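You operate a simulated robot arm through the tools that you are given. There is no shell and no other tool. Be economical: measure what you need, move in short steps, check, and stop when the job is done.

You run a simulated robot arm. Do the job below in one go: nothing can be reset, and whatever is moved stays where it is left.

TASK
Wind 10 m of wire on the yellow spool and stand it on the bench.
Fine: shut the spool clamp before cranking to the mark, open it after. Leave the other spools.

It is judged by the outcome, as a careful person would: the job done as asked, and still so three seconds after it is handed in. It fails if anything else is knocked over, pushed out of place, dropped, spilled or broken.

THE ROBOT
A 6-joint arm with a three-finger gripper, fixed in place. Base frame: the origin is at the foot of the arm, x ahead of it, y to its left, z up. Readings come in mm, degrees, newtons and seconds.
Its first joint turns from -166.0 to 166.0 degrees. Payload 4.89 kg.
Tool frame: the origin (TCP) lies between the finger pads and is the grasp point; the fingertips stand 30 mm ahead of it; z points along the fingers, y is the line along which they close. The gripper opens to 164 mm. The gripper's body begins 125 mm behind the TCP.
Orientation is told as [roll, pitch, yaw] about the base's x, y, z axes, in that order, counted from this pose: with the fingers straight down and closing along the base's y, the tool's x points along the base's -x, its y along +y and its z along -z.

THE INTERFACE
- The arm moves only by the tool step_arm. Its argument "targets" is text: rows parted by semicolons, each of 7 numbers parted by spaces: the shift along the base's x, y, z in mm, then the turn, a rotation vector about the base's x, y, z in rad, then the gripper command, from -1 (fully open) to 1 (shut), values between in proportion. In form: tx ty tz rx ry rz claw; .... A call has 1 to 8 rows; each row shifts and turns the commanded pose from where the row before left it. A row lasts 0.2 s, in which the tool goes at most 50 mm and 8.6 degrees; a call with a longer step from one row to the next is refused whole, and so is a gripper value outside its range. A pose out of reach is approached as far as the arm can. The call stops where the force on the tool passes 50 N (or 10 N more than at its start, if that is more) or the arm is blocked; 0.2 s more then pass. The fingers move at their own pace (about 108 mm/s each) and stop on an object; they squeeze with about 43 N. The grip force told is the motor's: it shows also when the fingers shut on nothing. Time passes only in rows, and 0.2 s behind the last, so rows that do not move let the fingers close. The reply holds the time, the measured pose of the TCP, the force on the tool along the base axes, the opening and the grip force, in the units named above and with some noise, with the torque about the TCP (base axes, N m) and any sound that the robot's microphone picked up.
- Cameras (640 x 400 px; columns grow to the right, rows downward): "scene" is fixed at [412, -503.3, 1627.5]; the picture's right is [0.73, -0.68, 0.00], its down [-0.53, -0.57, -0.63] and it looks along [0.43, 0.46, -0.77] (base axes); focal length 343 px, centre (320, 200). "wrist" rides on the gripper at [76, -2, -152] in the tool frame; the picture's right is [0.02, 1.00, 0.00], its down [-0.88, 0.02, -0.47] and it looks along [-0.47, 0.01, 0.88] (tool axes); focal length 247 px, centre (320, 200). There is no depth. A picture from a camera that has moved, and an enlarged one, comes with that camera's place and axes in the base frame and with its lens. The place of the scene camera against the robot may be out by one fixed shift of up to 25 mm in any direction.
- get_image(camera): a new picture of that camera. It takes no simulated time.
- raise_lower(by): slides the trunk up (or, below 0, down) by that many mm; the arm rides with it, the base frame stays. It gives what a move gives, with no picture.
- zoom(camera, box): a new picture of the part [left, top, right, bottom] of that camera's present view, enlarged. It takes no simulated time.
- sign_off(): hands the job in; it is judged then, once.

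Work in short steps. Places have to be worked out from the pictures, the camera data and where the tool is seen: move nearer, look again, correct. Check each grasp and each placing, and mend what went wrong. You have 120 turns and 76 pictures in all, those below and enlarged ones among them. Open the gripper and draw the arm clear of the work before you hand the job in, unless the task says otherwise; then end with one line.

The tools are called as name(argument=value, ...) on one line, values as JSON. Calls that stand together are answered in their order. step_arm: Moves the arm, as the interface text tells. Its arguments: {"type":"object","properties":{"targets":{"type":"string"}},"required":["targets"]} The other tools are called the same way: raise_lower (by) slides the trunk up or down; get_image (camera) takes a picture; zoom (camera, box) takes an enlarged picture of a part of a camera's view; sign_off () hands the job in.

At the start:

```text
clock: 0.0
tool_pos: [667.0, -205.5, 1244.9]
ee_rot: [-0.1, 0.1, 0.0]
force: [0.3, 0.2, -0.7]
wrist_torque: [0.0, -0.01, -0.02]
finger_gap: 164.0
grasp_force: 0.0
trunk travel left (down, up): [-175.0, 215.0]
```

scene: 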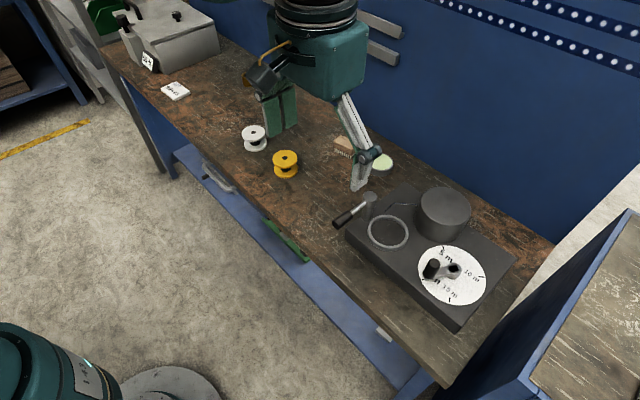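
wrist: 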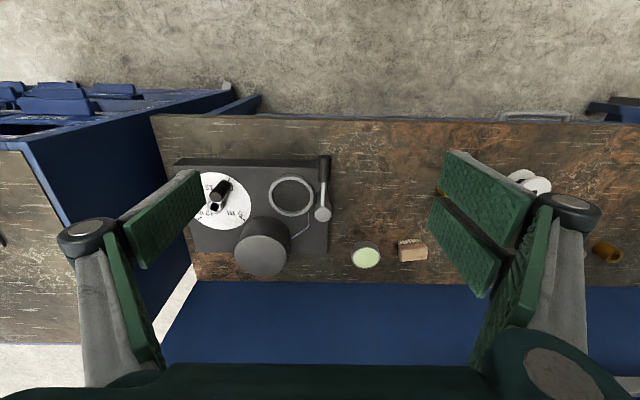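

The scene shows a winder with a dial, crank, lever clamp and a socket ring, plus yellow and white spools. I'll zoom in on each.

zoom(camera="scene", box=[320, 170, 528, 300])

zoom(camera="scene", box=[220, 90, 412, 210])

zoom(camera="wrist", box=[160, 130, 448, 310])

zoom(camera="scene", box=[80, 0, 272, 120])

```text
3.08 times, centred on (424, 235) of scene
camera zoom: at [412.0, -503.3, 1627.5], right [0.73, -0.68, 0.0], down [-0.53, -0.57, -0.63], along [0.43, 0.46, -0.77], focal length 1056 px, centre (0, 92)
```

zoom: 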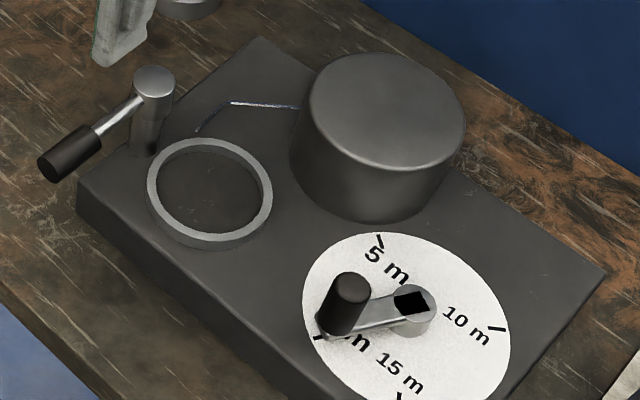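

```text
3.33 times, centred on (316, 150) of scene
camera zoom: at [412.0, -503.3, 1627.5], right [0.73, -0.68, 0.0], down [-0.53, -0.57, -0.63], along [0.43, 0.46, -0.77], focal length 1144 px, centre (333, 367)
```

zoom: 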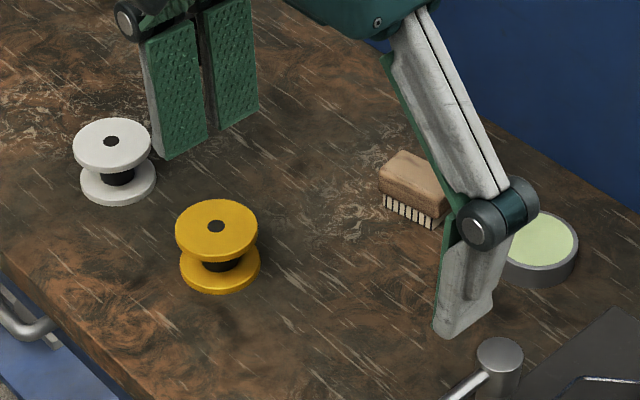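

```text
2.22 times, centred on (304, 220) of wrist
camera zoom: at [591.9, -206.3, 1397.8], right [-0.02, 1.0, 0.0], down [0.88, 0.02, 0.47], along [0.47, 0.01, -0.88], focal length 549 px, centre (356, 156)
```

zoom: 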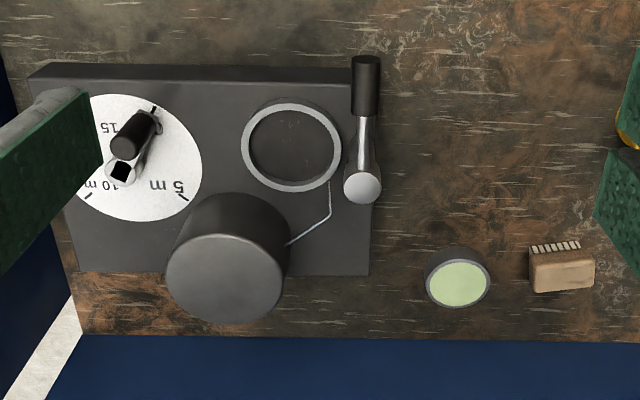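

```text
3.33 times, centred on (176, 60) of scene
camera zoom: at [412.0, -503.3, 1627.5], right [0.73, -0.68, 0.0], down [-0.53, -0.57, -0.63], along [0.43, 0.46, -0.77], focal length 1144 px, centre (800, 667)
```

zoom: 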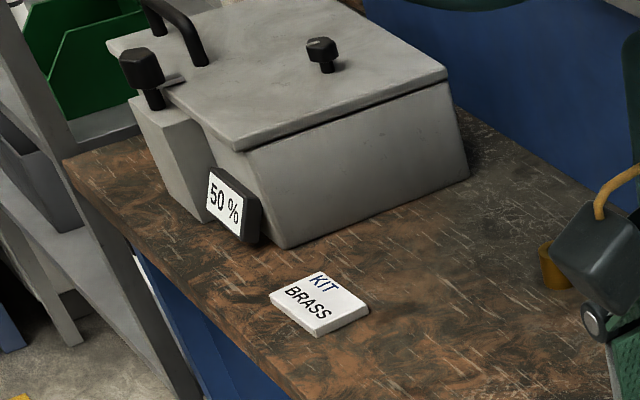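

The lever beside the ring is the clamp, and the crank starts at the dial's left mark. I'll move over the yellow spool for a closer view, staying high.

step_arm(targets="7 47 -14 0 0 0 -1;7 47 -14 0 0 0 -1;7 47 -14 0 0 0 -1;7 47 -14 0 0 0 -1;7 47 -14 0 0 0 -1;7 47 -14 0 0 0 -1;7 47 -14 0 0 0 -1")

get_image(camera="wrist")

get_image(camera="scene")

```text
clock: 1.6
tool_pos: [712.8, 124.4, 1147.9]
ee_rot: [0.0, 0.1, -0.1]
force: [-0.4, -1.4, 0.7]
wrist_torque: [0.26, -0.12, -0.01]
finger_gap: 164.2
grasp_force: 0.0
trunk travel left (down, up): [-175.0, 215.0]
```

```text
69 pictures are left
camera wrist: at [638.6, 124.1, 1300.0], right [-0.02, 1.0, 0.0], down [0.88, 0.02, 0.47], along [0.47, 0.01, -0.88], focal length 247 px, centre (320, 200)
```

wrist: 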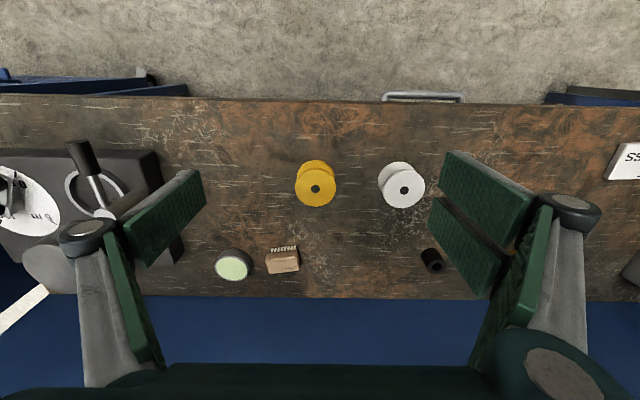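

```text
68 pictures are left
```

scene: 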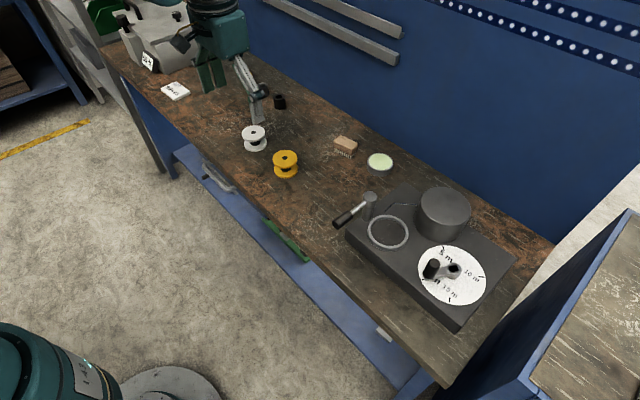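

The spool top is near (830, 121, ~895). Before grasping it I'll inspect the winder from above.

step_arm(targets="4 -47 -5 0 0 0 -1;4 -47 -5 0 0 0 -1;4 -47 -5 0 0 0 -1;4 -47 -5 0 0 0 -1;4 -47 -5 0 0 0 -1;4 -47 -5 0 0 0 -1;4 -47 -5 0 0 0 -1;4 -47 -5 0 0 0 -1")

step_arm(targets="2 -49 -5 0 0 0 -1;2 -49 -5 0 0 0 -1;0 0 0 0 0 0 -1")

get_image(camera="wrist")

zoom(camera="wrist", box=[160, 100, 480, 300])

```text
clock: 3.4
tool_pos: [745.8, -251.8, 1109.9]
ee_rot: [0.1, 0.0, 0.0]
force: [-1.1, 1.7, 0.8]
wrist_torque: [-0.31, -0.1, 0.01]
finger_gap: 164.1
grasp_force: 0.1
trunk travel left (down, up): [-175.0, 215.0]
```

```text
clock: 4.2
tool_pos: [751.3, -351.2, 1096.8]
ee_rot: [0.0, 0.0, -0.1]
force: [-0.1, -0.1, 0.0]
wrist_torque: [0.03, 0.07, 0.02]
finger_gap: 164.0
grasp_force: 0.1
trunk travel left (down, up): [-175.0, 215.0]
```

```text
67 pictures are left
camera wrist: at [676.4, -352.7, 1250.2], right [-0.02, 1.0, 0.0], down [0.88, 0.02, 0.47], along [0.47, 0.01, -0.88], focal length 247 px, centre (320, 200)
```

wrist: 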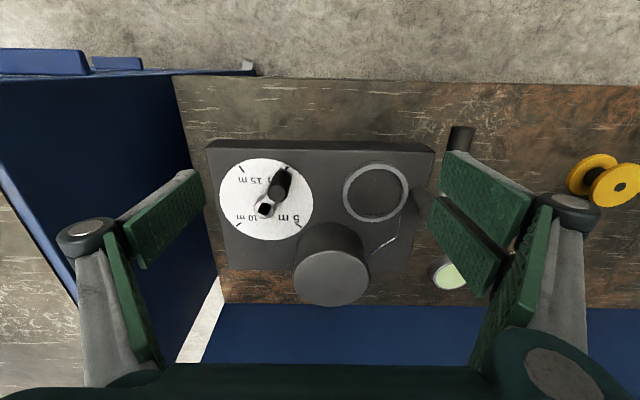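

```text
2.00 times, centred on (320, 200) of wrist
camera zoom: at [676.4, -352.7, 1250.2], right [-0.02, 1.0, 0.0], down [0.88, 0.02, 0.47], along [0.47, 0.01, -0.88], focal length 494 px, centre (320, 200)
```

zoom: 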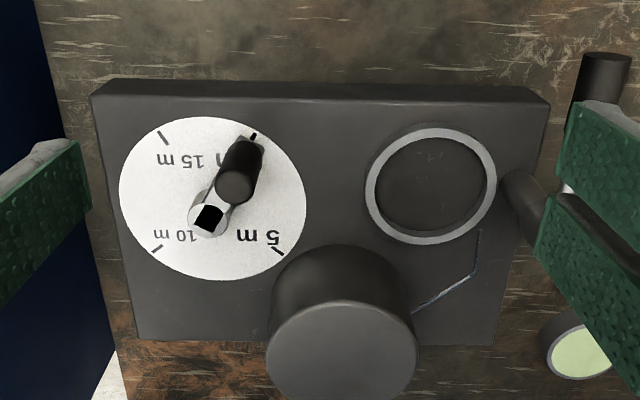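

Dial reads clockwise (from above) 0→5→10→15, so 10 m is half a turn clockwise. Ring centre ≈ (840, −265, 917). Next I look at the clamp lever near y≈−195.

step_arm(targets="-5 40 -10 0 0 0 -1;-5 40 -10 0 0 0 -1;-5 40 -10 0 0 0 -1;-5 40 -10 0 0 0 -1;0 0 0 0 0 0 -1")

zoom(camera="wrist", box=[160, 80, 480, 280])

zoom(camera="scene", box=[320, 170, 448, 250])

```text
clock: 5.4
tool_pos: [733.1, -189.1, 1055.9]
ee_rot: [0.0, -0.1, 0.0]
force: [-0.9, -0.6, -0.3]
wrist_torque: [-0.04, 0.04, 0.02]
finger_gap: 164.0
grasp_force: 0.0
trunk travel left (down, up): [-175.0, 215.0]
```

```text
2.00 times, centred on (320, 180) of wrist
camera zoom: at [659.0, -190.9, 1209.5], right [-0.02, 1.0, 0.0], down [0.88, 0.02, 0.47], along [0.47, 0.01, -0.88], focal length 494 px, centre (320, 240)
```

zoom: 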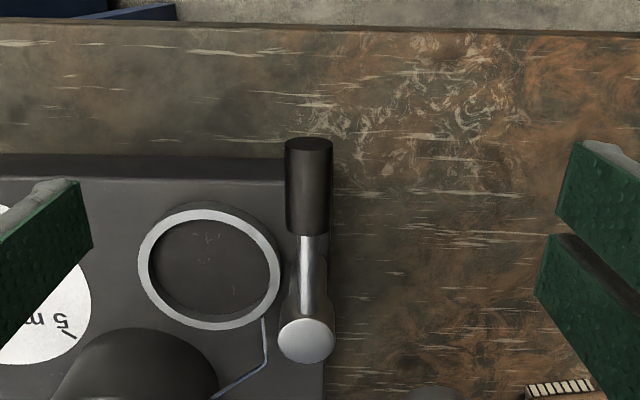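

```text
5.00 times, centred on (384, 210) of scene
camera zoom: at [412.0, -503.3, 1627.5], right [0.73, -0.68, 0.0], down [-0.53, -0.57, -0.63], along [0.43, 0.46, -0.77], focal length 1716 px, centre (0, 150)
```

zoom: 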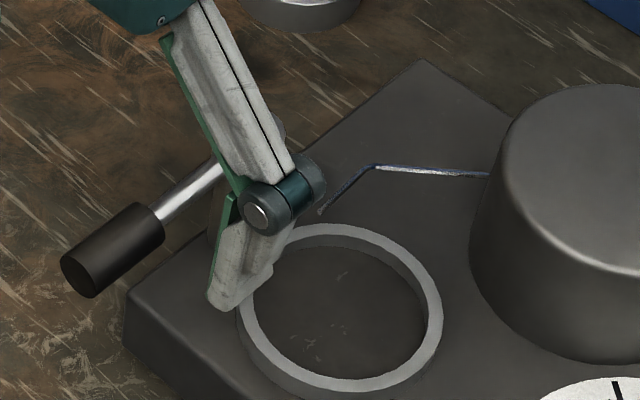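

The lever pivots on a vertical post at ≈(841, −195), cap z≈989, grip sticking toward −x; closing should swing it ccw over the ring. Now to the yellow spool for a close look.

step_arm(targets="5 38 0 0 0 0 -1;5 38 0 0 0 0 -1;5 39 -8 0 0 0 -1;5 39 -10 0 0 0 -1;5 39 -10 0 0 0 -1;5 39 -10 0 0 0 -1;6 39 -10 0 0 0 -1;6 39 -8 0 0 0 -1")

get_image(camera="wrist")

```text
clock: 7.2
tool_pos: [774.7, 121.6, 1002.5]
ee_rot: [-0.1, 0.1, -0.2]
force: [-0.4, -1.7, 0.1]
wrist_torque: [0.15, -0.04, 0.02]
finger_gap: 164.1
grasp_force: 0.0
trunk travel left (down, up): [-175.0, 215.0]
```

```text
63 pictures are left
camera wrist: at [699.3, 119.5, 1154.9], right [-0.02, 1.0, 0.0], down [0.88, 0.02, 0.47], along [0.47, 0.01, -0.88], focal length 247 px, centre (320, 200)
```

wrist: 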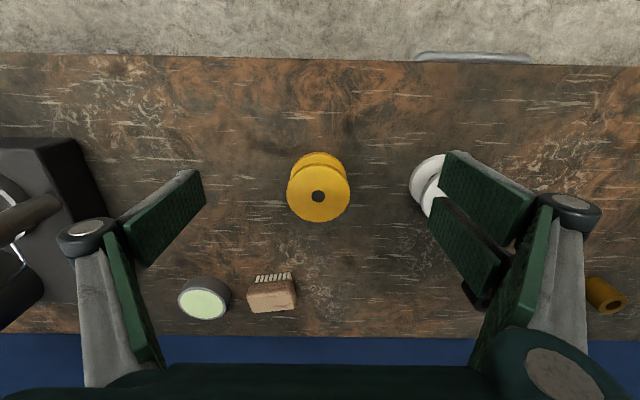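

Spool top centre triangulates to (823, 120, 914), diameter ≈68. I'll yaw −45° (to suit the winder placing later) while centring above it, pre-closing to ~110 mm.

step_arm(targets="6 0 0 0 0 -0.098 -0.34;6 0 0 0 0 -0.098 -0.34;6 0 0 0 0 -0.098 -0.34;6 0 0 0 0 -0.098 -0.34;6 0 0 0 0 -0.098 -0.34;6 0 0 0 0 -0.098 -0.34;6 -1 0 0 0 -0.098 -0.34;6 -1 0 0 0 -0.099 -0.34")

get_image(camera="wrist")

zoom(camera="scene", box=[220, 100, 380, 200])

```text
clock: 9.0
tool_pos: [821.7, 117.7, 1001.9]
ee_rot: [0.0, 0.1, -45.0]
force: [-0.5, 0.0, 0.1]
wrist_torque: [-0.02, -0.05, 0.01]
finger_gap: 109.8
grasp_force: 0.1
trunk travel left (down, up): [-175.0, 215.0]
```

```text
62 pictures are left
camera wrist: at [768.2, 171.6, 1153.8], right [0.69, 0.72, 0.0], down [0.64, -0.61, 0.47], along [0.34, -0.33, -0.88], focal length 247 px, centre (320, 200)
```

wrist: 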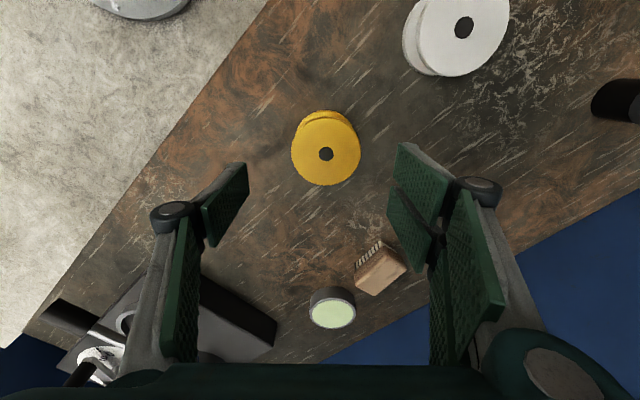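

```text
4.00 times, centred on (300, 150) of scene
camera zoom: at [412.0, -503.3, 1627.5], right [0.73, -0.68, 0.0], down [-0.53, -0.57, -0.63], along [0.43, 0.46, -0.77], focal length 1372 px, centre (400, 400)
```

zoom: 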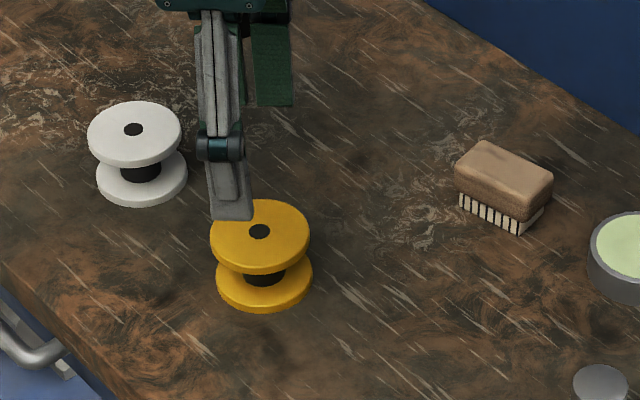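

New ray gives (827, 122). I'll correct by +3, +3 and descend so the tips are ~20 mm below the spool top.

step_arm(targets="3 3 -26 0 0 0 -0.34;0 0 -26 0 0 0 -0.34;0 0 -20 0 0 0 -0.34;0 0 -6 0 0 0 -0.34;0 0 0 0 0 0 -0.34")

zoom(camera="scene", box=[220, 100, 380, 200])

get_image(camera="wrist")

```text
clock: 10.2
tool_pos: [825.8, 121.2, 923.3]
ee_rot: [0.0, 0.0, -45.0]
force: [0.1, -0.2, 0.5]
wrist_torque: [0.02, 0.03, -0.01]
finger_gap: 109.8
grasp_force: 0.0
trunk travel left (down, up): [-175.0, 215.0]
```

```text
4.00 times, centred on (300, 150) of scene
camera zoom: at [412.0, -503.3, 1627.5], right [0.73, -0.68, 0.0], down [-0.53, -0.57, -0.63], along [0.43, 0.46, -0.77], focal length 1372 px, centre (400, 400)
```

zoom: 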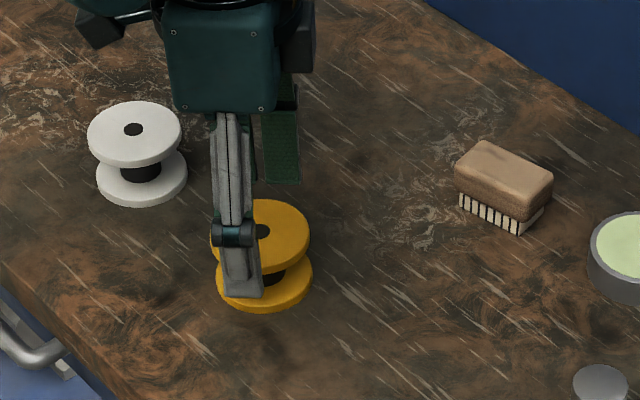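

```text
59 pictures are left
camera wrist: at [771.1, 174.0, 1075.2], right [0.69, 0.72, 0.0], down [0.64, -0.61, 0.47], along [0.34, -0.33, -0.88], focal length 247 px, centre (320, 200)
```

wrist: 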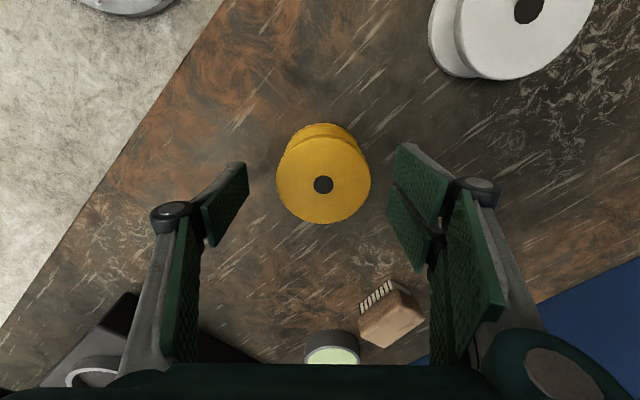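

Spool centre reads (826, 123, ~912), centred between the fingers. Closing.

step_arm(targets="0 1 0 0 0 0 0.0;0 0 0 0 0 0 0.4;0 0 0 0 0 0 0.4;0 0 0 0 0 0 0.4")

```text
clock: 11.2
tool_pos: [825.5, 121.1, 923.1]
ee_rot: [0.0, 0.0, -45.1]
force: [-0.8, -0.4, 0.9]
wrist_torque: [-0.02, -0.02, -0.03]
finger_gap: 73.4
grasp_force: 43.4
trunk travel left (down, up): [-175.0, 215.0]
```

Gripped at 73 mm. Lift straight up and check.

step_arm(targets="0 0 10 0 0 0 0.4;0 0 25 0 0 0 0.4;0 0 35 0 0 0 0.4;0 0 35 0 0 0 0.4;0 0 35 0 0 0 0.4;0 0 35 0 0 0 0.4;0 0 0 0 0 0 0.4")

get_image(camera="wrist")

zoom(camera="scene", box=[220, 60, 412, 180])

```text
clock: 12.8
tool_pos: [823.6, 121.8, 1099.6]
ee_rot: [0.0, 0.0, -45.0]
force: [0.3, -1.1, -1.7]
wrist_torque: [-0.02, -0.03, 0.04]
finger_gap: 73.3
grasp_force: 43.0
trunk travel left (down, up): [-175.0, 215.0]
```

```text
58 pictures are left
camera wrist: at [769.7, 175.2, 1251.3], right [0.69, 0.72, 0.0], down [0.64, -0.61, 0.47], along [0.34, -0.33, -0.88], focal length 247 px, centre (320, 200)
```

wrist: 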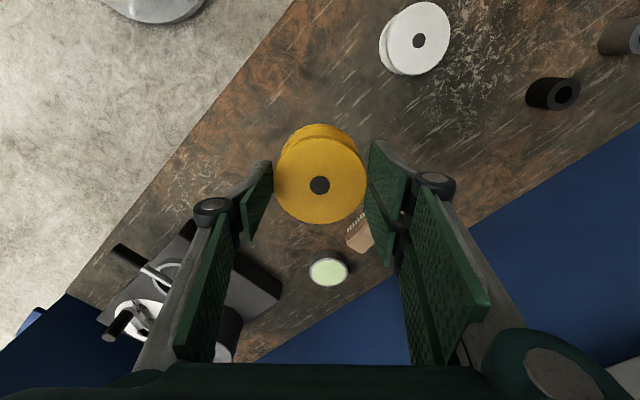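

```text
3.33 times, centred on (316, 120) of scene
camera zoom: at [412.0, -503.3, 1627.5], right [0.73, -0.68, 0.0], down [-0.53, -0.57, -0.63], along [0.43, 0.46, -0.77], focal length 1144 px, centre (333, 467)
```

zoom: 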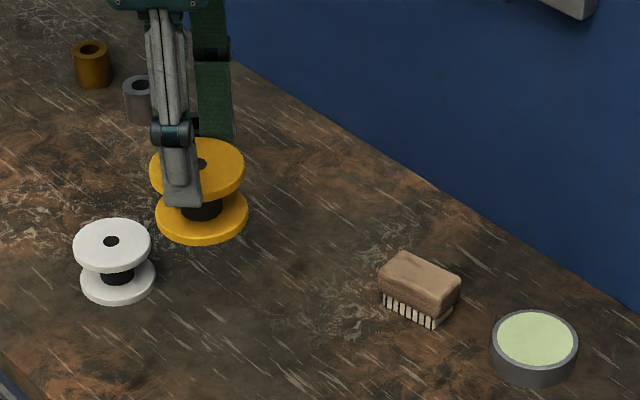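

Held level and centred. Traverse to above the ring at z 1100 (spool bottom ≈1028, over the lever's 989).

step_arm(targets="0 -30 0 0 0 0 0.4;0 -45 0 0 0 0 0.4;3 -48 0 0 0 0 0.4;3 -48 0 0 0 0 0.4;3 -48 0 0 0 0 0.4;3 -48 0 0 0 0 0.4;2 -45 0 0 0 0 0.4;2 -40 0 0 0 0 0.4")

step_arm(targets="0 -35 0 0 0 0 0.4;0 0 0 0 0 0 0.4")

get_image(camera="wrist")

zoom(camera="scene", box=[320, 130, 512, 250])

```text
clock: 14.6
tool_pos: [839.6, -230.1, 1098.6]
ee_rot: [0.0, 0.0, -44.9]
force: [0.4, 1.4, -1.4]
wrist_torque: [-0.19, -0.03, 0.0]
finger_gap: 73.1
grasp_force: 42.9
trunk travel left (down, up): [-175.0, 215.0]
```

```text
clock: 15.2
tool_pos: [839.5, -266.9, 1097.7]
ee_rot: [-0.1, 0.0, -45.1]
force: [1.1, 0.0, -0.8]
wrist_torque: [-0.03, 0.0, 0.04]
finger_gap: 73.1
grasp_force: 43.0
trunk travel left (down, up): [-175.0, 215.0]
```

```text
56 pictures are left
camera wrist: at [785.1, -213.3, 1250.0], right [0.69, 0.72, 0.0], down [0.64, -0.61, 0.47], along [0.34, -0.33, -0.88], focal length 247 px, centre (320, 200)
```

wrist: 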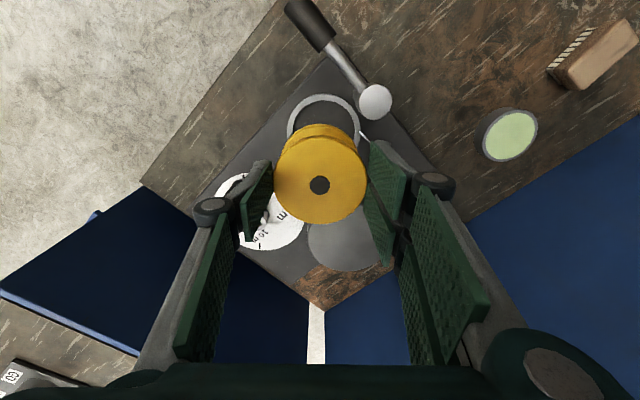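

```text
3.33 times, centred on (416, 190) of scene
camera zoom: at [412.0, -503.3, 1627.5], right [0.73, -0.68, 0.0], down [-0.53, -0.57, -0.63], along [0.43, 0.46, -0.77], focal length 1144 px, centre (0, 233)
```

zoom: 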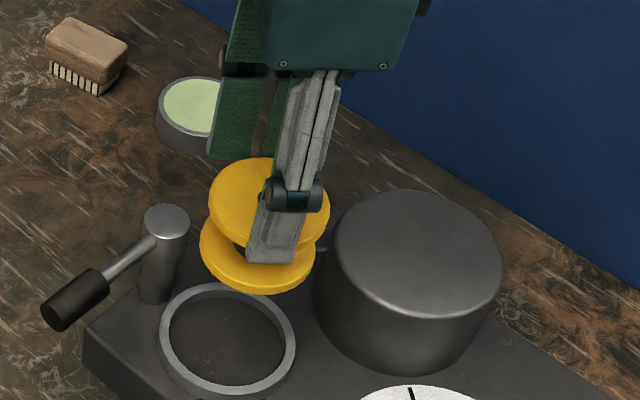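

The spool hangs above the ring; I'll zoom to measure the ring centre more exactly before lowering.

zoom(camera="wrist", box=[256, 70, 416, 170])

```text
4.00 times, centred on (336, 120) of wrist
camera zoom: at [785.1, -213.3, 1250.0], right [0.69, 0.72, 0.0], down [0.64, -0.61, 0.47], along [0.34, -0.33, -0.88], focal length 988 px, centre (256, 520)
```

zoom: 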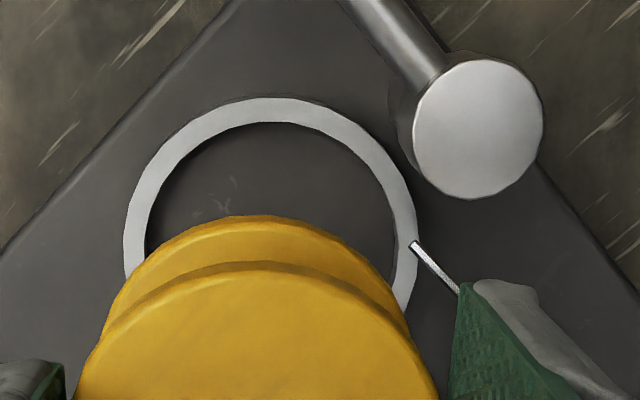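

Ring centre relative to the spool: shift about (+6, +1) mm. Apply it and lower to ~20 mm above the ring.

step_arm(targets="6 1 -20 0 0 0 0.4;0 0 -25 0 0 0 0.4;0 0 -25 0 0 0 0.4;0 0 -15 0 0 0 0.4;0 0 0 0 0 0 0.4")

get_image(camera="wrist")

zoom(camera="scene", box=[320, 170, 448, 250])

```text
clock: 16.4
tool_pos: [846.5, -264.3, 1012.6]
ee_rot: [0.0, 0.1, -45.0]
force: [0.3, 0.2, -1.7]
wrist_torque: [0.01, 0.03, 0.0]
finger_gap: 73.2
grasp_force: 43.0
trunk travel left (down, up): [-175.0, 215.0]
```

```text
53 pictures are left
camera wrist: at [793.0, -211.3, 1164.7], right [0.69, 0.72, 0.0], down [0.64, -0.61, 0.47], along [0.34, -0.33, -0.88], focal length 247 px, centre (320, 200)
```

wrist: 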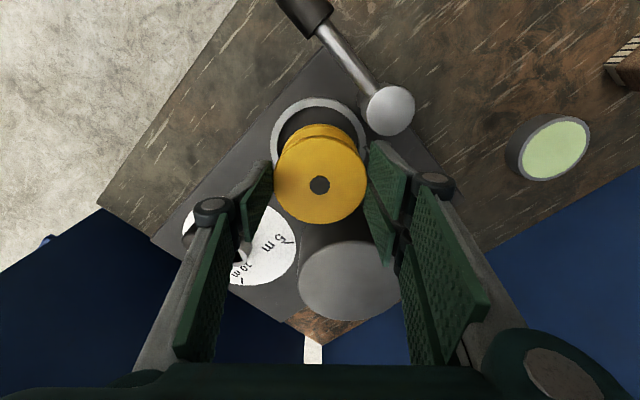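

```text
5.00 times, centred on (384, 210) of scene
camera zoom: at [412.0, -503.3, 1627.5], right [0.73, -0.68, 0.0], down [-0.53, -0.57, -0.63], along [0.43, 0.46, -0.77], focal length 1716 px, centre (0, 150)
```

zoom: 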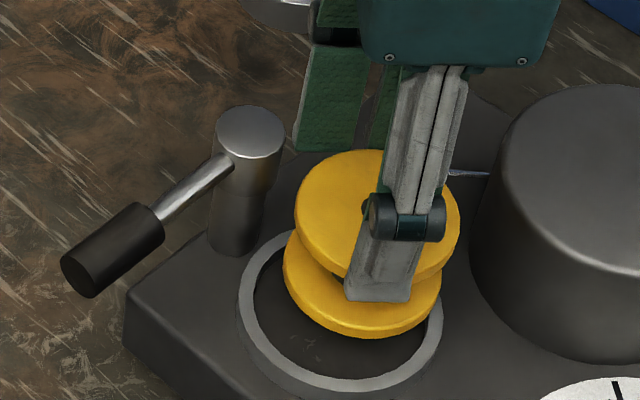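

zoom(camera="wrist", box=[240, 80, 400, 180])

```text
4.00 times, centred on (320, 130) of wrist
camera zoom: at [793.0, -211.3, 1164.7], right [0.69, 0.72, 0.0], down [0.64, -0.61, 0.47], along [0.34, -0.33, -0.88], focal length 988 px, centre (320, 480)
```

zoom: 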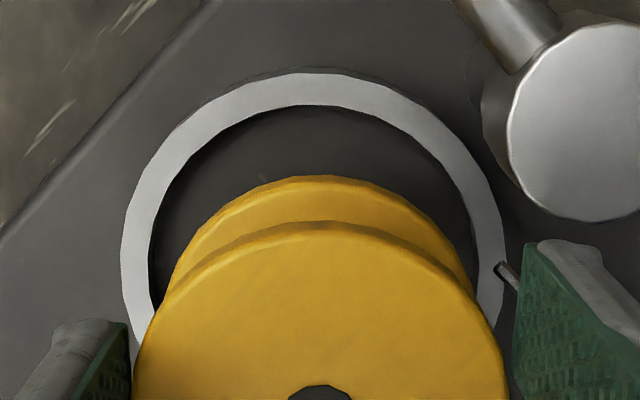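

Remaining error ≈(−1.7, −1) mm. Correct it and lower gently, watching the force.

step_arm(targets="-1.7 -1 -5 0 0 0 0.4;0 0 -8 0 0 0 0.4;0 0 -8 0 0 0 0.4;0 0 0 0 0 0 0.4")

zoom(camera="scene", box=[320, 170, 448, 250])

zoom(camera="wrist", box=[240, 80, 400, 180])

```text
clock: 17.4
tool_pos: [845.2, -264.0, 992.7]
ee_rot: [0.1, 0.0, -45.1]
force: [-0.1, -0.9, -0.6]
wrist_torque: [0.04, 0.03, -0.01]
finger_gap: 73.2
grasp_force: 42.9
trunk travel left (down, up): [-175.0, 215.0]
```

```text
5.00 times, centred on (384, 210) of scene
camera zoom: at [412.0, -503.3, 1627.5], right [0.73, -0.68, 0.0], down [-0.53, -0.57, -0.63], along [0.43, 0.46, -0.77], focal length 1716 px, centre (0, 150)
```

zoom: 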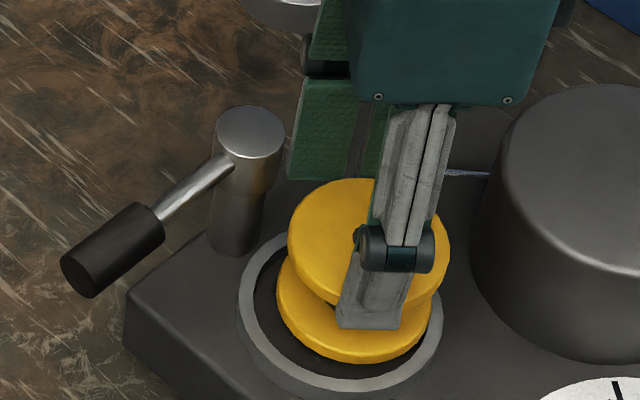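

```text
4.00 times, centred on (320, 130) of wrist
camera zoom: at [791.6, -211.7, 1144.4], right [0.69, 0.72, 0.0], down [0.64, -0.61, 0.47], along [0.34, -0.33, -0.88], focal length 988 px, centre (320, 480)
```

zoom: 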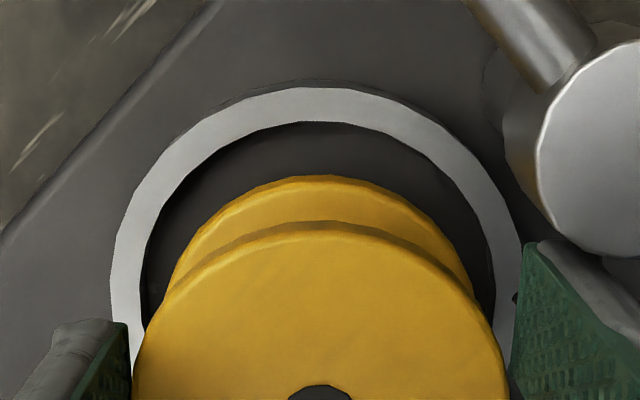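

Well centred. Continue lowering in small steps until contact.

step_arm(targets="-0.6 -0.6 -4 0 0 0 0.4;0 0 -3 0 0 0 0.4;0 0 -3 0 0 0 0.4;0 0 0 0 0 0 0.4")

```text
clock: 18.4
tool_pos: [845.1, -265.8, 982.5]
ee_rot: [0.0, 0.0, -44.9]
force: [0.2, 0.7, -1.1]
wrist_torque: [0.03, -0.01, 0.01]
finger_gap: 73.5
grasp_force: 43.3
trunk travel left (down, up): [-175.0, 215.0]
```

No contact yet; continue in 2 mm steps.

step_arm(targets="0 0 -2 0 0 0 0.4;0 0 -2 0 0 0 0.4;0 0 0 0 0 0 0.4")

step_arm(targets="0 0 -2 0 0 0 0.4;0 0 -2 0 0 0 0.4;0 0 0 0 0 0 0.4")

```text
clock: 19.2
tool_pos: [844.0, -266.1, 978.9]
ee_rot: [0.0, -0.1, -45.0]
force: [0.2, 0.1, -1.5]
wrist_torque: [-0.01, 0.0, 0.0]
finger_gap: 73.4
grasp_force: 42.9
trunk travel left (down, up): [-175.0, 215.0]
```

```text
clock: 20.0
tool_pos: [844.3, -265.2, 976.4]
ee_rot: [0.0, -0.1, -45.0]
force: [8.9, -3.6, 33.9]
wrist_torque: [-0.23, -0.42, -0.14]
finger_gap: 73.3
grasp_force: 42.8
trunk travel left (down, up): [-175.0, 215.0]
```

Contact at z≈976.5, about where seating was expected. Check visually before releasing.

zoom(camera="scene", box=[320, 170, 448, 250])

zoom(camera="wrist", box=[240, 80, 400, 180])

```text
5.00 times, centred on (384, 210) of scene
camera zoom: at [412.0, -503.3, 1627.5], right [0.73, -0.68, 0.0], down [-0.53, -0.57, -0.63], along [0.43, 0.46, -0.77], focal length 1716 px, centre (0, 150)
```

zoom: 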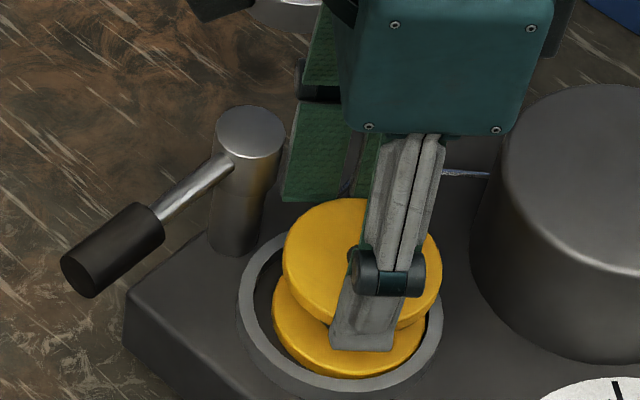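

```text
4.00 times, centred on (320, 130) of wrist
camera zoom: at [789.9, -211.9, 1128.5], right [0.69, 0.72, 0.0], down [0.64, -0.61, 0.47], along [0.34, -0.33, -0.88], focal length 988 px, centre (320, 480)
```

zoom: 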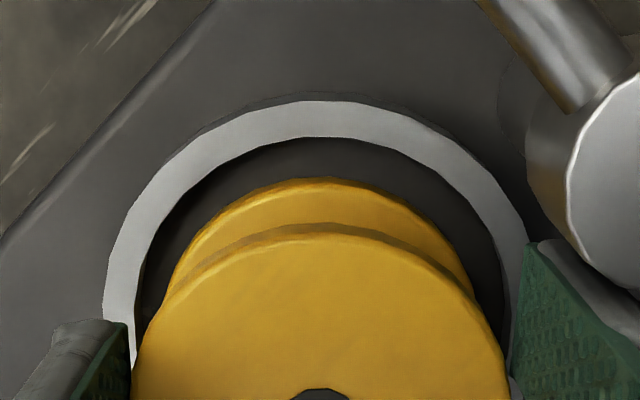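

By comparing the flange and ring outlines, the spool sits ~4 mm too far toward (+x, −y), possibly on the ring edge. I'll lift slightly, shift (−3.4, +2), and lower again comparing contact height.

step_arm(targets="0 0 8 0 0 0 0.4;0 0 8 0 0 0 0.4;-3.4 2 0 0 0 0 0.4;0 0 -4 0 0 0 0.4;0 0 -4 0 0 0 0.4;0 0 -4 0 0 0 0.4;0 0 0 0 0 0 0.4")

step_arm(targets="0 0 -2 0 0 0 0.4;0 0 -2 0 0 0 0.4;0 0 0 0 0 0 0.4")

zoom(camera="scene", box=[320, 170, 448, 250])

```text
clock: 21.6
tool_pos: [841.2, -263.7, 977.7]
ee_rot: [0.1, 0.1, -45.0]
force: [0.1, 0.1, -0.9]
wrist_torque: [-0.04, 0.01, 0.02]
finger_gap: 73.0
grasp_force: 43.1
trunk travel left (down, up): [-175.0, 215.0]
```

```text
clock: 22.4
tool_pos: [841.2, -264.3, 975.9]
ee_rot: [0.0, 0.0, -45.0]
force: [6.6, -4.8, 35.0]
wrist_torque: [-0.31, -0.35, -0.2]
finger_gap: 73.4
grasp_force: 43.2
trunk travel left (down, up): [-175.0, 215.0]
```

```text
5.00 times, centred on (384, 210) of scene
camera zoom: at [412.0, -503.3, 1627.5], right [0.73, -0.68, 0.0], down [-0.53, -0.57, -0.63], along [0.43, 0.46, -0.77], focal length 1716 px, centre (0, 150)
```

zoom: 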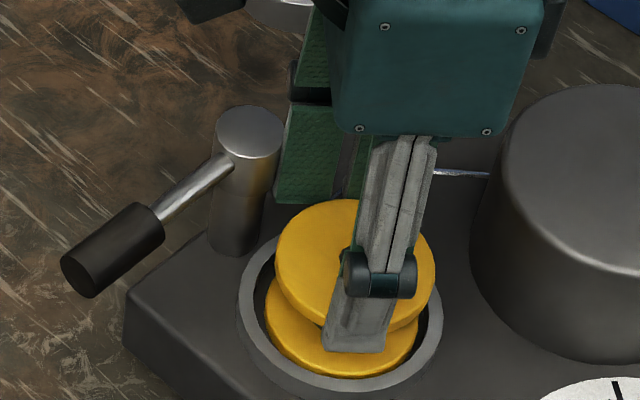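

Now centred with even gaps; same contact height, so it's seated on the plate. Release and back off upward.

step_arm(targets="0 0 1.5 0 0 0 0.4;0 0 0 0 0 0 -0.25;0 0 0 0 0 0 -0.25;0 0 0 0 0 0 -0.25;0 0 25 0 0 0 -0.25;0 0 35 0 0 0 -0.25;0 0 40 0 0 0 -0.25;0 0 0 0 0 0 -0.25")

get_image(camera="wrist")

zoom(camera="scene", box=[320, 170, 448, 250])

```text
clock: 24.2
tool_pos: [842.7, -263.8, 1077.1]
ee_rot: [0.0, 0.0, -44.9]
force: [-0.6, 0.1, 0.3]
wrist_torque: [-0.02, -0.08, 0.0]
finger_gap: 102.2
grasp_force: 0.0
trunk travel left (down, up): [-175.0, 215.0]
```

```text
45 pictures are left
camera wrist: at [788.1, -210.3, 1229.6], right [0.69, 0.72, 0.0], down [0.64, -0.61, 0.47], along [0.34, -0.33, -0.88], focal length 247 px, centre (320, 200)
```

wrist: 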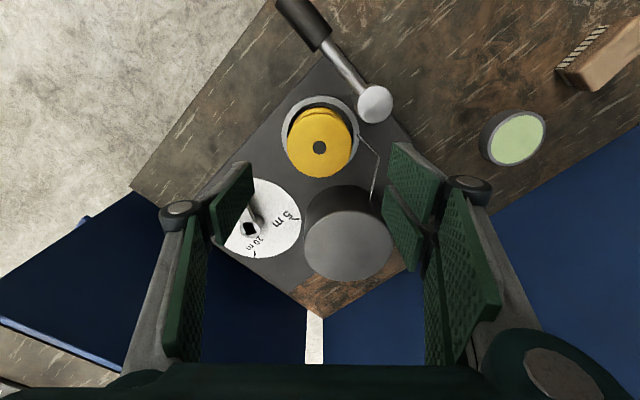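

```text
5.00 times, centred on (384, 210) of scene
camera zoom: at [412.0, -503.3, 1627.5], right [0.73, -0.68, 0.0], down [-0.53, -0.57, -0.63], along [0.43, 0.46, -0.77], focal length 1716 px, centre (0, 150)
```

zoom: 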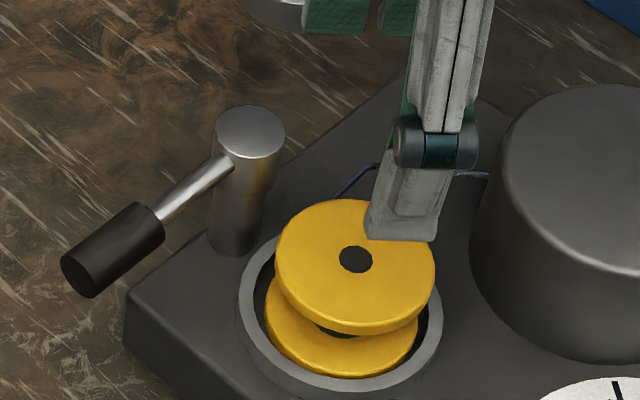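

Spool is seated level and centred. Next: closed fingers go to the +y side of the lever grip (z≈976, tips at ~970 so they clear the spool top ≈960), to push it counter-clockwise over the spool.

step_arm(targets="-20 25 0 0 0 0 1;-20 30 0 0 0 0 1;-22 30 0 0 0 0 1;-22 34 0 0 0 0 1;0 0 -25 0 0 0 1;0 0 -30 0 0 0 1;0 0 -22 0 0 0 1;0 0 0 0 0 0 1")

zoom(camera="scene", box=[320, 170, 448, 250])

get_image(camera="wrist")

```text
clock: 26.0
tool_pos: [756.1, -144.4, 998.5]
ee_rot: [0.0, 0.0, -44.9]
force: [0.2, 0.2, -0.5]
wrist_torque: [0.0, 0.05, 0.03]
finger_gap: 0.1
grasp_force: 43.0
trunk travel left (down, up): [-175.0, 215.0]
```

```text
5.00 times, centred on (384, 210) of scene
camera zoom: at [412.0, -503.3, 1627.5], right [0.73, -0.68, 0.0], down [-0.53, -0.57, -0.63], along [0.43, 0.46, -0.77], focal length 1716 px, centre (0, 150)
```

zoom: 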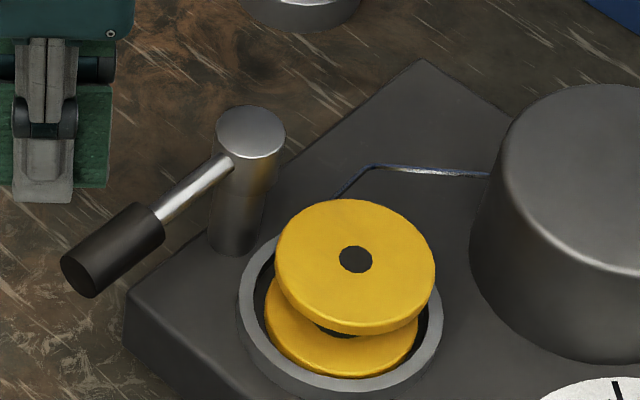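

```text
42 pictures are left
camera wrist: at [702.6, -91.0, 1150.4], right [0.69, 0.72, 0.0], down [0.64, -0.61, 0.47], along [0.34, -0.33, -0.88], focal length 247 px, centre (320, 200)
```

wrist: 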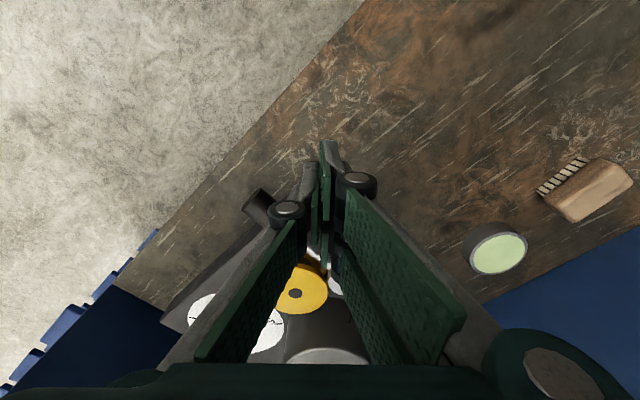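

Tips are beside the grip. Push toward −y gently to contact and the first ~15°.

step_arm(targets="1 -10 0 0 0 0 1;0 -10 0 0 0 0 1;-1 -9 0 0 0 0 1;-1 -9 0 0 0 0 1;0 -8 0 0 0 0 1;0 0 0 0 0 0 1")

zoom(camera="scene", box=[320, 170, 448, 250])

```text
clock: 27.4
tool_pos: [756.8, -189.6, 999.1]
ee_rot: [0.0, -0.1, -45.0]
force: [0.3, -0.6, 0.3]
wrist_torque: [0.0, -0.02, -0.03]
finger_gap: 0.1
grasp_force: 42.4
trunk travel left (down, up): [-175.0, 215.0]
```

```text
5.00 times, centred on (384, 210) of scene
camera zoom: at [412.0, -503.3, 1627.5], right [0.73, -0.68, 0.0], down [-0.53, -0.57, -0.63], along [0.43, 0.46, -0.77], focal length 1716 px, centre (0, 150)
```

zoom: 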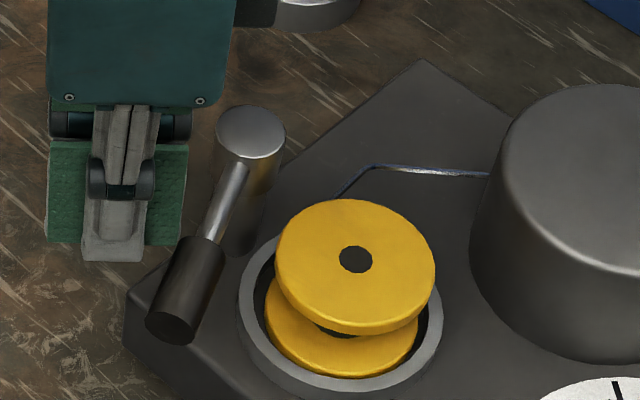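

The lever swings freely the right way. Continue the arc to −y.

step_arm(targets="0 -12 0 0 0 0 1;1 -12 0 0 0 0 1;4 -11 0 0 0 0 1;5 -11 0 0 0 0 1;6 -9 0 0 0 0 1;7 -9 0 0 0 0 1;0 0 0 0 0 0 1")

zoom(camera="scene", box=[320, 170, 448, 250])

```text
clock: 29.0
tool_pos: [780.1, -254.9, 1000.0]
ee_rot: [0.0, 0.0, -45.0]
force: [-0.9, 0.6, -0.2]
wrist_torque: [-0.04, 0.0, -0.01]
finger_gap: 0.0
grasp_force: 43.0
trunk travel left (down, up): [-175.0, 215.0]
```

```text
5.00 times, centred on (384, 210) of scene
camera zoom: at [412.0, -503.3, 1627.5], right [0.73, -0.68, 0.0], down [-0.53, -0.57, -0.63], along [0.43, 0.46, -0.77], focal length 1716 px, centre (0, 150)
```

zoom: 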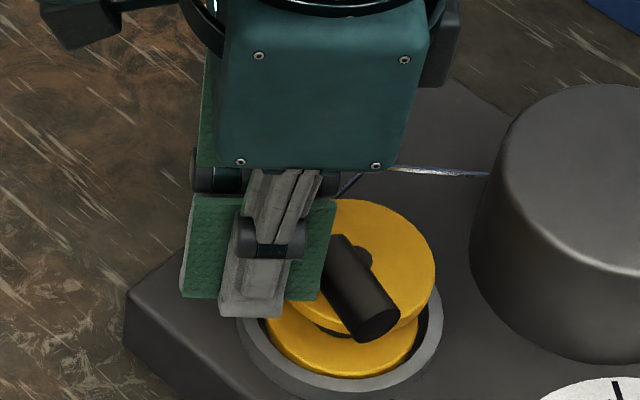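

Lever about 246°. Finish the arc toward 270°, gently.

step_arm(targets="8 -7 0 0 0 0 1;9 -7 0 0 0 0 1;10 -5 0 0 0 0 1;10 -4 0 0 0 0 1;0 0 0 0 0 0 1")

zoom(camera="scene", box=[320, 170, 448, 250])

```text
clock: 30.0
tool_pos: [805.8, -272.6, 998.3]
ee_rot: [-0.2, 0.5, -45.0]
force: [-29.2, 7.6, 7.3]
wrist_torque: [0.06, 0.46, -0.17]
finger_gap: 0.0
grasp_force: 42.7
trunk travel left (down, up): [-175.0, 215.0]
stopped in row 4: the force on the tool passed its limit at 66 N (the readings are from after the stop); the commanded pose is now the measured one
```

```text
5.00 times, centred on (384, 210) of scene
camera zoom: at [412.0, -503.3, 1627.5], right [0.73, -0.68, 0.0], down [-0.53, -0.57, -0.63], along [0.43, 0.46, -0.77], focal length 1716 px, centre (0, 150)
```

zoom: 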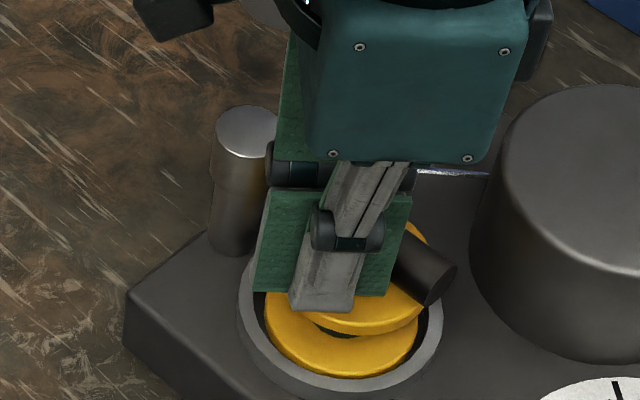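

Firm end stop with the lever pointing along −y across the spool: shut. Back off and rise to check.

step_arm(targets="-12 4 0 0 0 0 1;-15 4 0 0 0 0 1;0 0 25 0 0 0 1;0 0 40 0 0 0 1;0 0 40 0 0 0 1;0 0 0 0 0 0 1")

zoom(camera="scene", box=[330, 180, 522, 300])

```text
clock: 31.4
tool_pos: [780.2, -267.0, 1102.8]
ee_rot: [0.0, 0.4, -44.9]
force: [0.5, 0.4, -0.1]
wrist_torque: [-0.01, -0.11, 0.02]
finger_gap: 0.0
grasp_force: 42.5
trunk travel left (down, up): [-175.0, 215.0]
```

```text
3.33 times, centred on (426, 240) of scene
camera zoom: at [412.0, -503.3, 1627.5], right [0.73, -0.68, 0.0], down [-0.53, -0.57, -0.63], along [0.43, 0.46, -0.77], focal length 1144 px, centre (-33, 67)
```

zoom: 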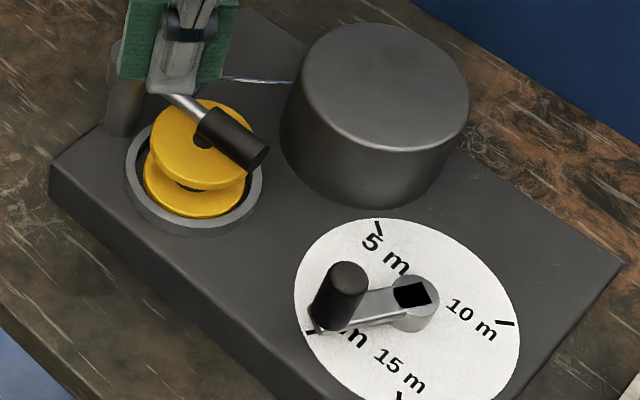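

Clamp is shut. Now view the dial and crank from above, with yaw back to 0 and fingers open.

step_arm(targets="2 -21 0 0 0 0.098 1;2 -21 0 0 0 0.098 1;2 -21 0 0 0 0.098 1;2 -21 -5 0 0 0.098 0;2 -21 -10 0 0 0.098 -0.7;1 -20 -12 0 0 0.098 -0.7;1 -20 -13 0 0 0.098 -0.7;1 -20 -10 0 0 0.099 -0.7")

get_image(camera="wrist")

zoom(camera="wrist", box=[240, 140, 400, 240])

```text
clock: 33.2
tool_pos: [796.0, -430.4, 1052.3]
ee_rot: [-0.2, 0.5, 0.0]
force: [0.2, 0.5, 0.2]
wrist_torque: [-0.14, 0.03, 0.01]
finger_gap: 139.3
grasp_force: 0.0
trunk travel left (down, up): [-175.0, 215.0]
```

```text
37 pictures are left
camera wrist: at [722.2, -431.7, 1205.3], right [-0.02, 1.0, 0.0], down [0.88, 0.02, 0.47], along [0.47, 0.01, -0.88], focal length 247 px, centre (320, 200)
```

wrist: 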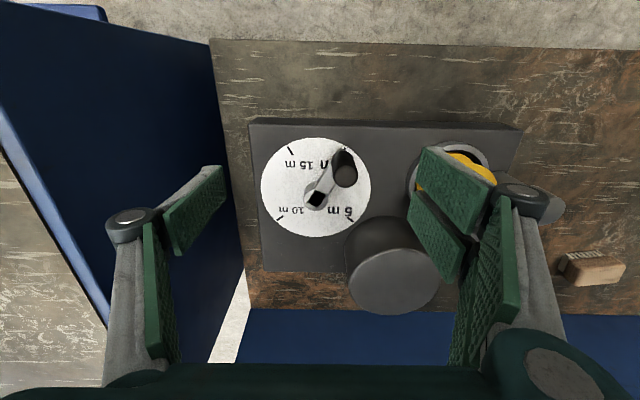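

```text
4.00 times, centred on (320, 190) of wrist
camera zoom: at [722.2, -431.7, 1205.3], right [-0.02, 1.0, 0.0], down [0.88, 0.02, 0.47], along [0.47, 0.01, -0.88], focal length 988 px, centre (320, 240)
```

zoom: 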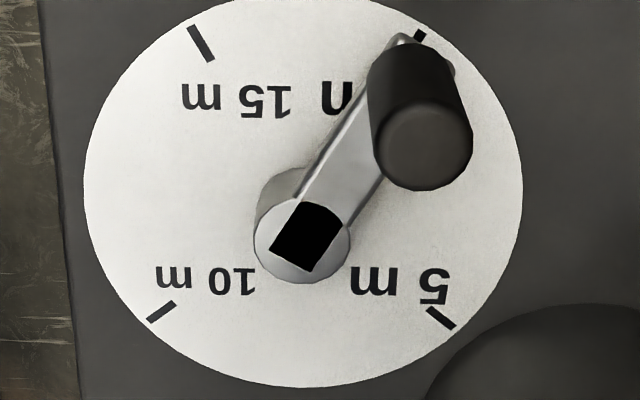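

Crank knob top ≈(826, −402, 956), dial centre ≈(870, −434); the 10 m point lies ~1025 mm out, so I'll tilt the tool outward 30° and push the knob clockwise with closed fingers. Set up orientation at height first.

step_arm(targets="0 0 0 0 0 -0.1156 0;0 0 0 0 0 -0.1156 1;0 0 0 0 0 -0.1156 1;0 0 0 0 0 -0.1156 1;-1 1 0 -0.0585 -0.117 0 1;-1 1 0 -0.0585 -0.117 0 1;-2 1 0 -0.0585 -0.117 0 1;-2 1 0 -0.0585 -0.117 0 1")

get_image(camera="wrist")

get_image(camera="scene")

```text
clock: 35.0
tool_pos: [789.8, -427.7, 1051.0]
ee_rot: [-0.2, -29.6, -26.4]
force: [0.9, -0.3, -1.0]
wrist_torque: [0.02, 0.08, -0.04]
finger_gap: 0.0
grasp_force: 42.7
trunk travel left (down, up): [-175.0, 215.0]
```

```text
35 pictures are left
camera wrist: at [663.1, -365.3, 1146.1], right [0.43, 0.9, -0.01], down [0.49, -0.22, 0.85], along [0.76, -0.37, -0.53], focal length 247 px, centre (320, 200)
```

wrist: 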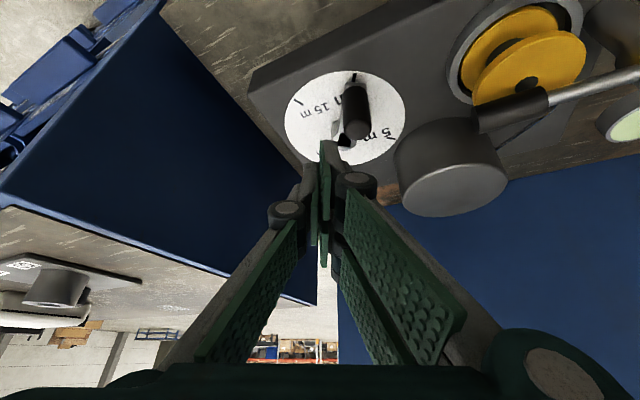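

```text
34 pictures are left
```

scene: 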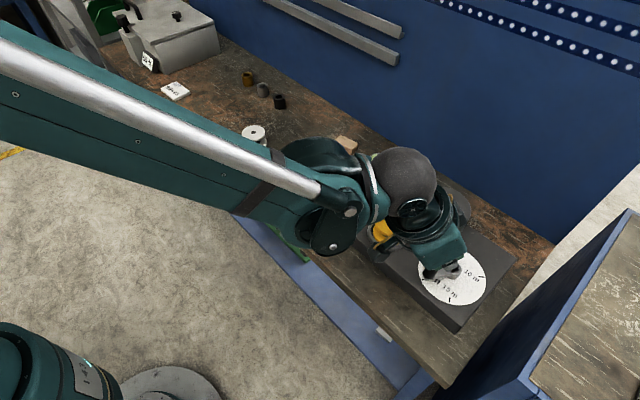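

The oblique wrist view gives a second perspective; zoom in on dial and knob to refine geometry.

zoom(camera="wrist", box=[265, 60, 425, 160])

```text
4.00 times, centred on (345, 110) of wrist
camera zoom: at [663.1, -365.3, 1146.1], right [0.43, 0.9, -0.01], down [0.49, -0.22, 0.85], along [0.76, -0.37, -0.53], focal length 988 px, centre (220, 560)
```

zoom: 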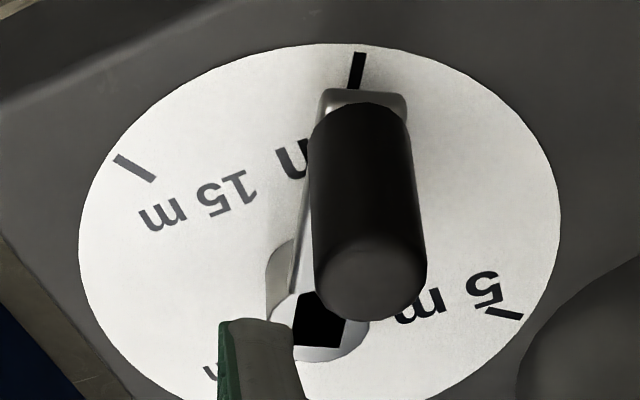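

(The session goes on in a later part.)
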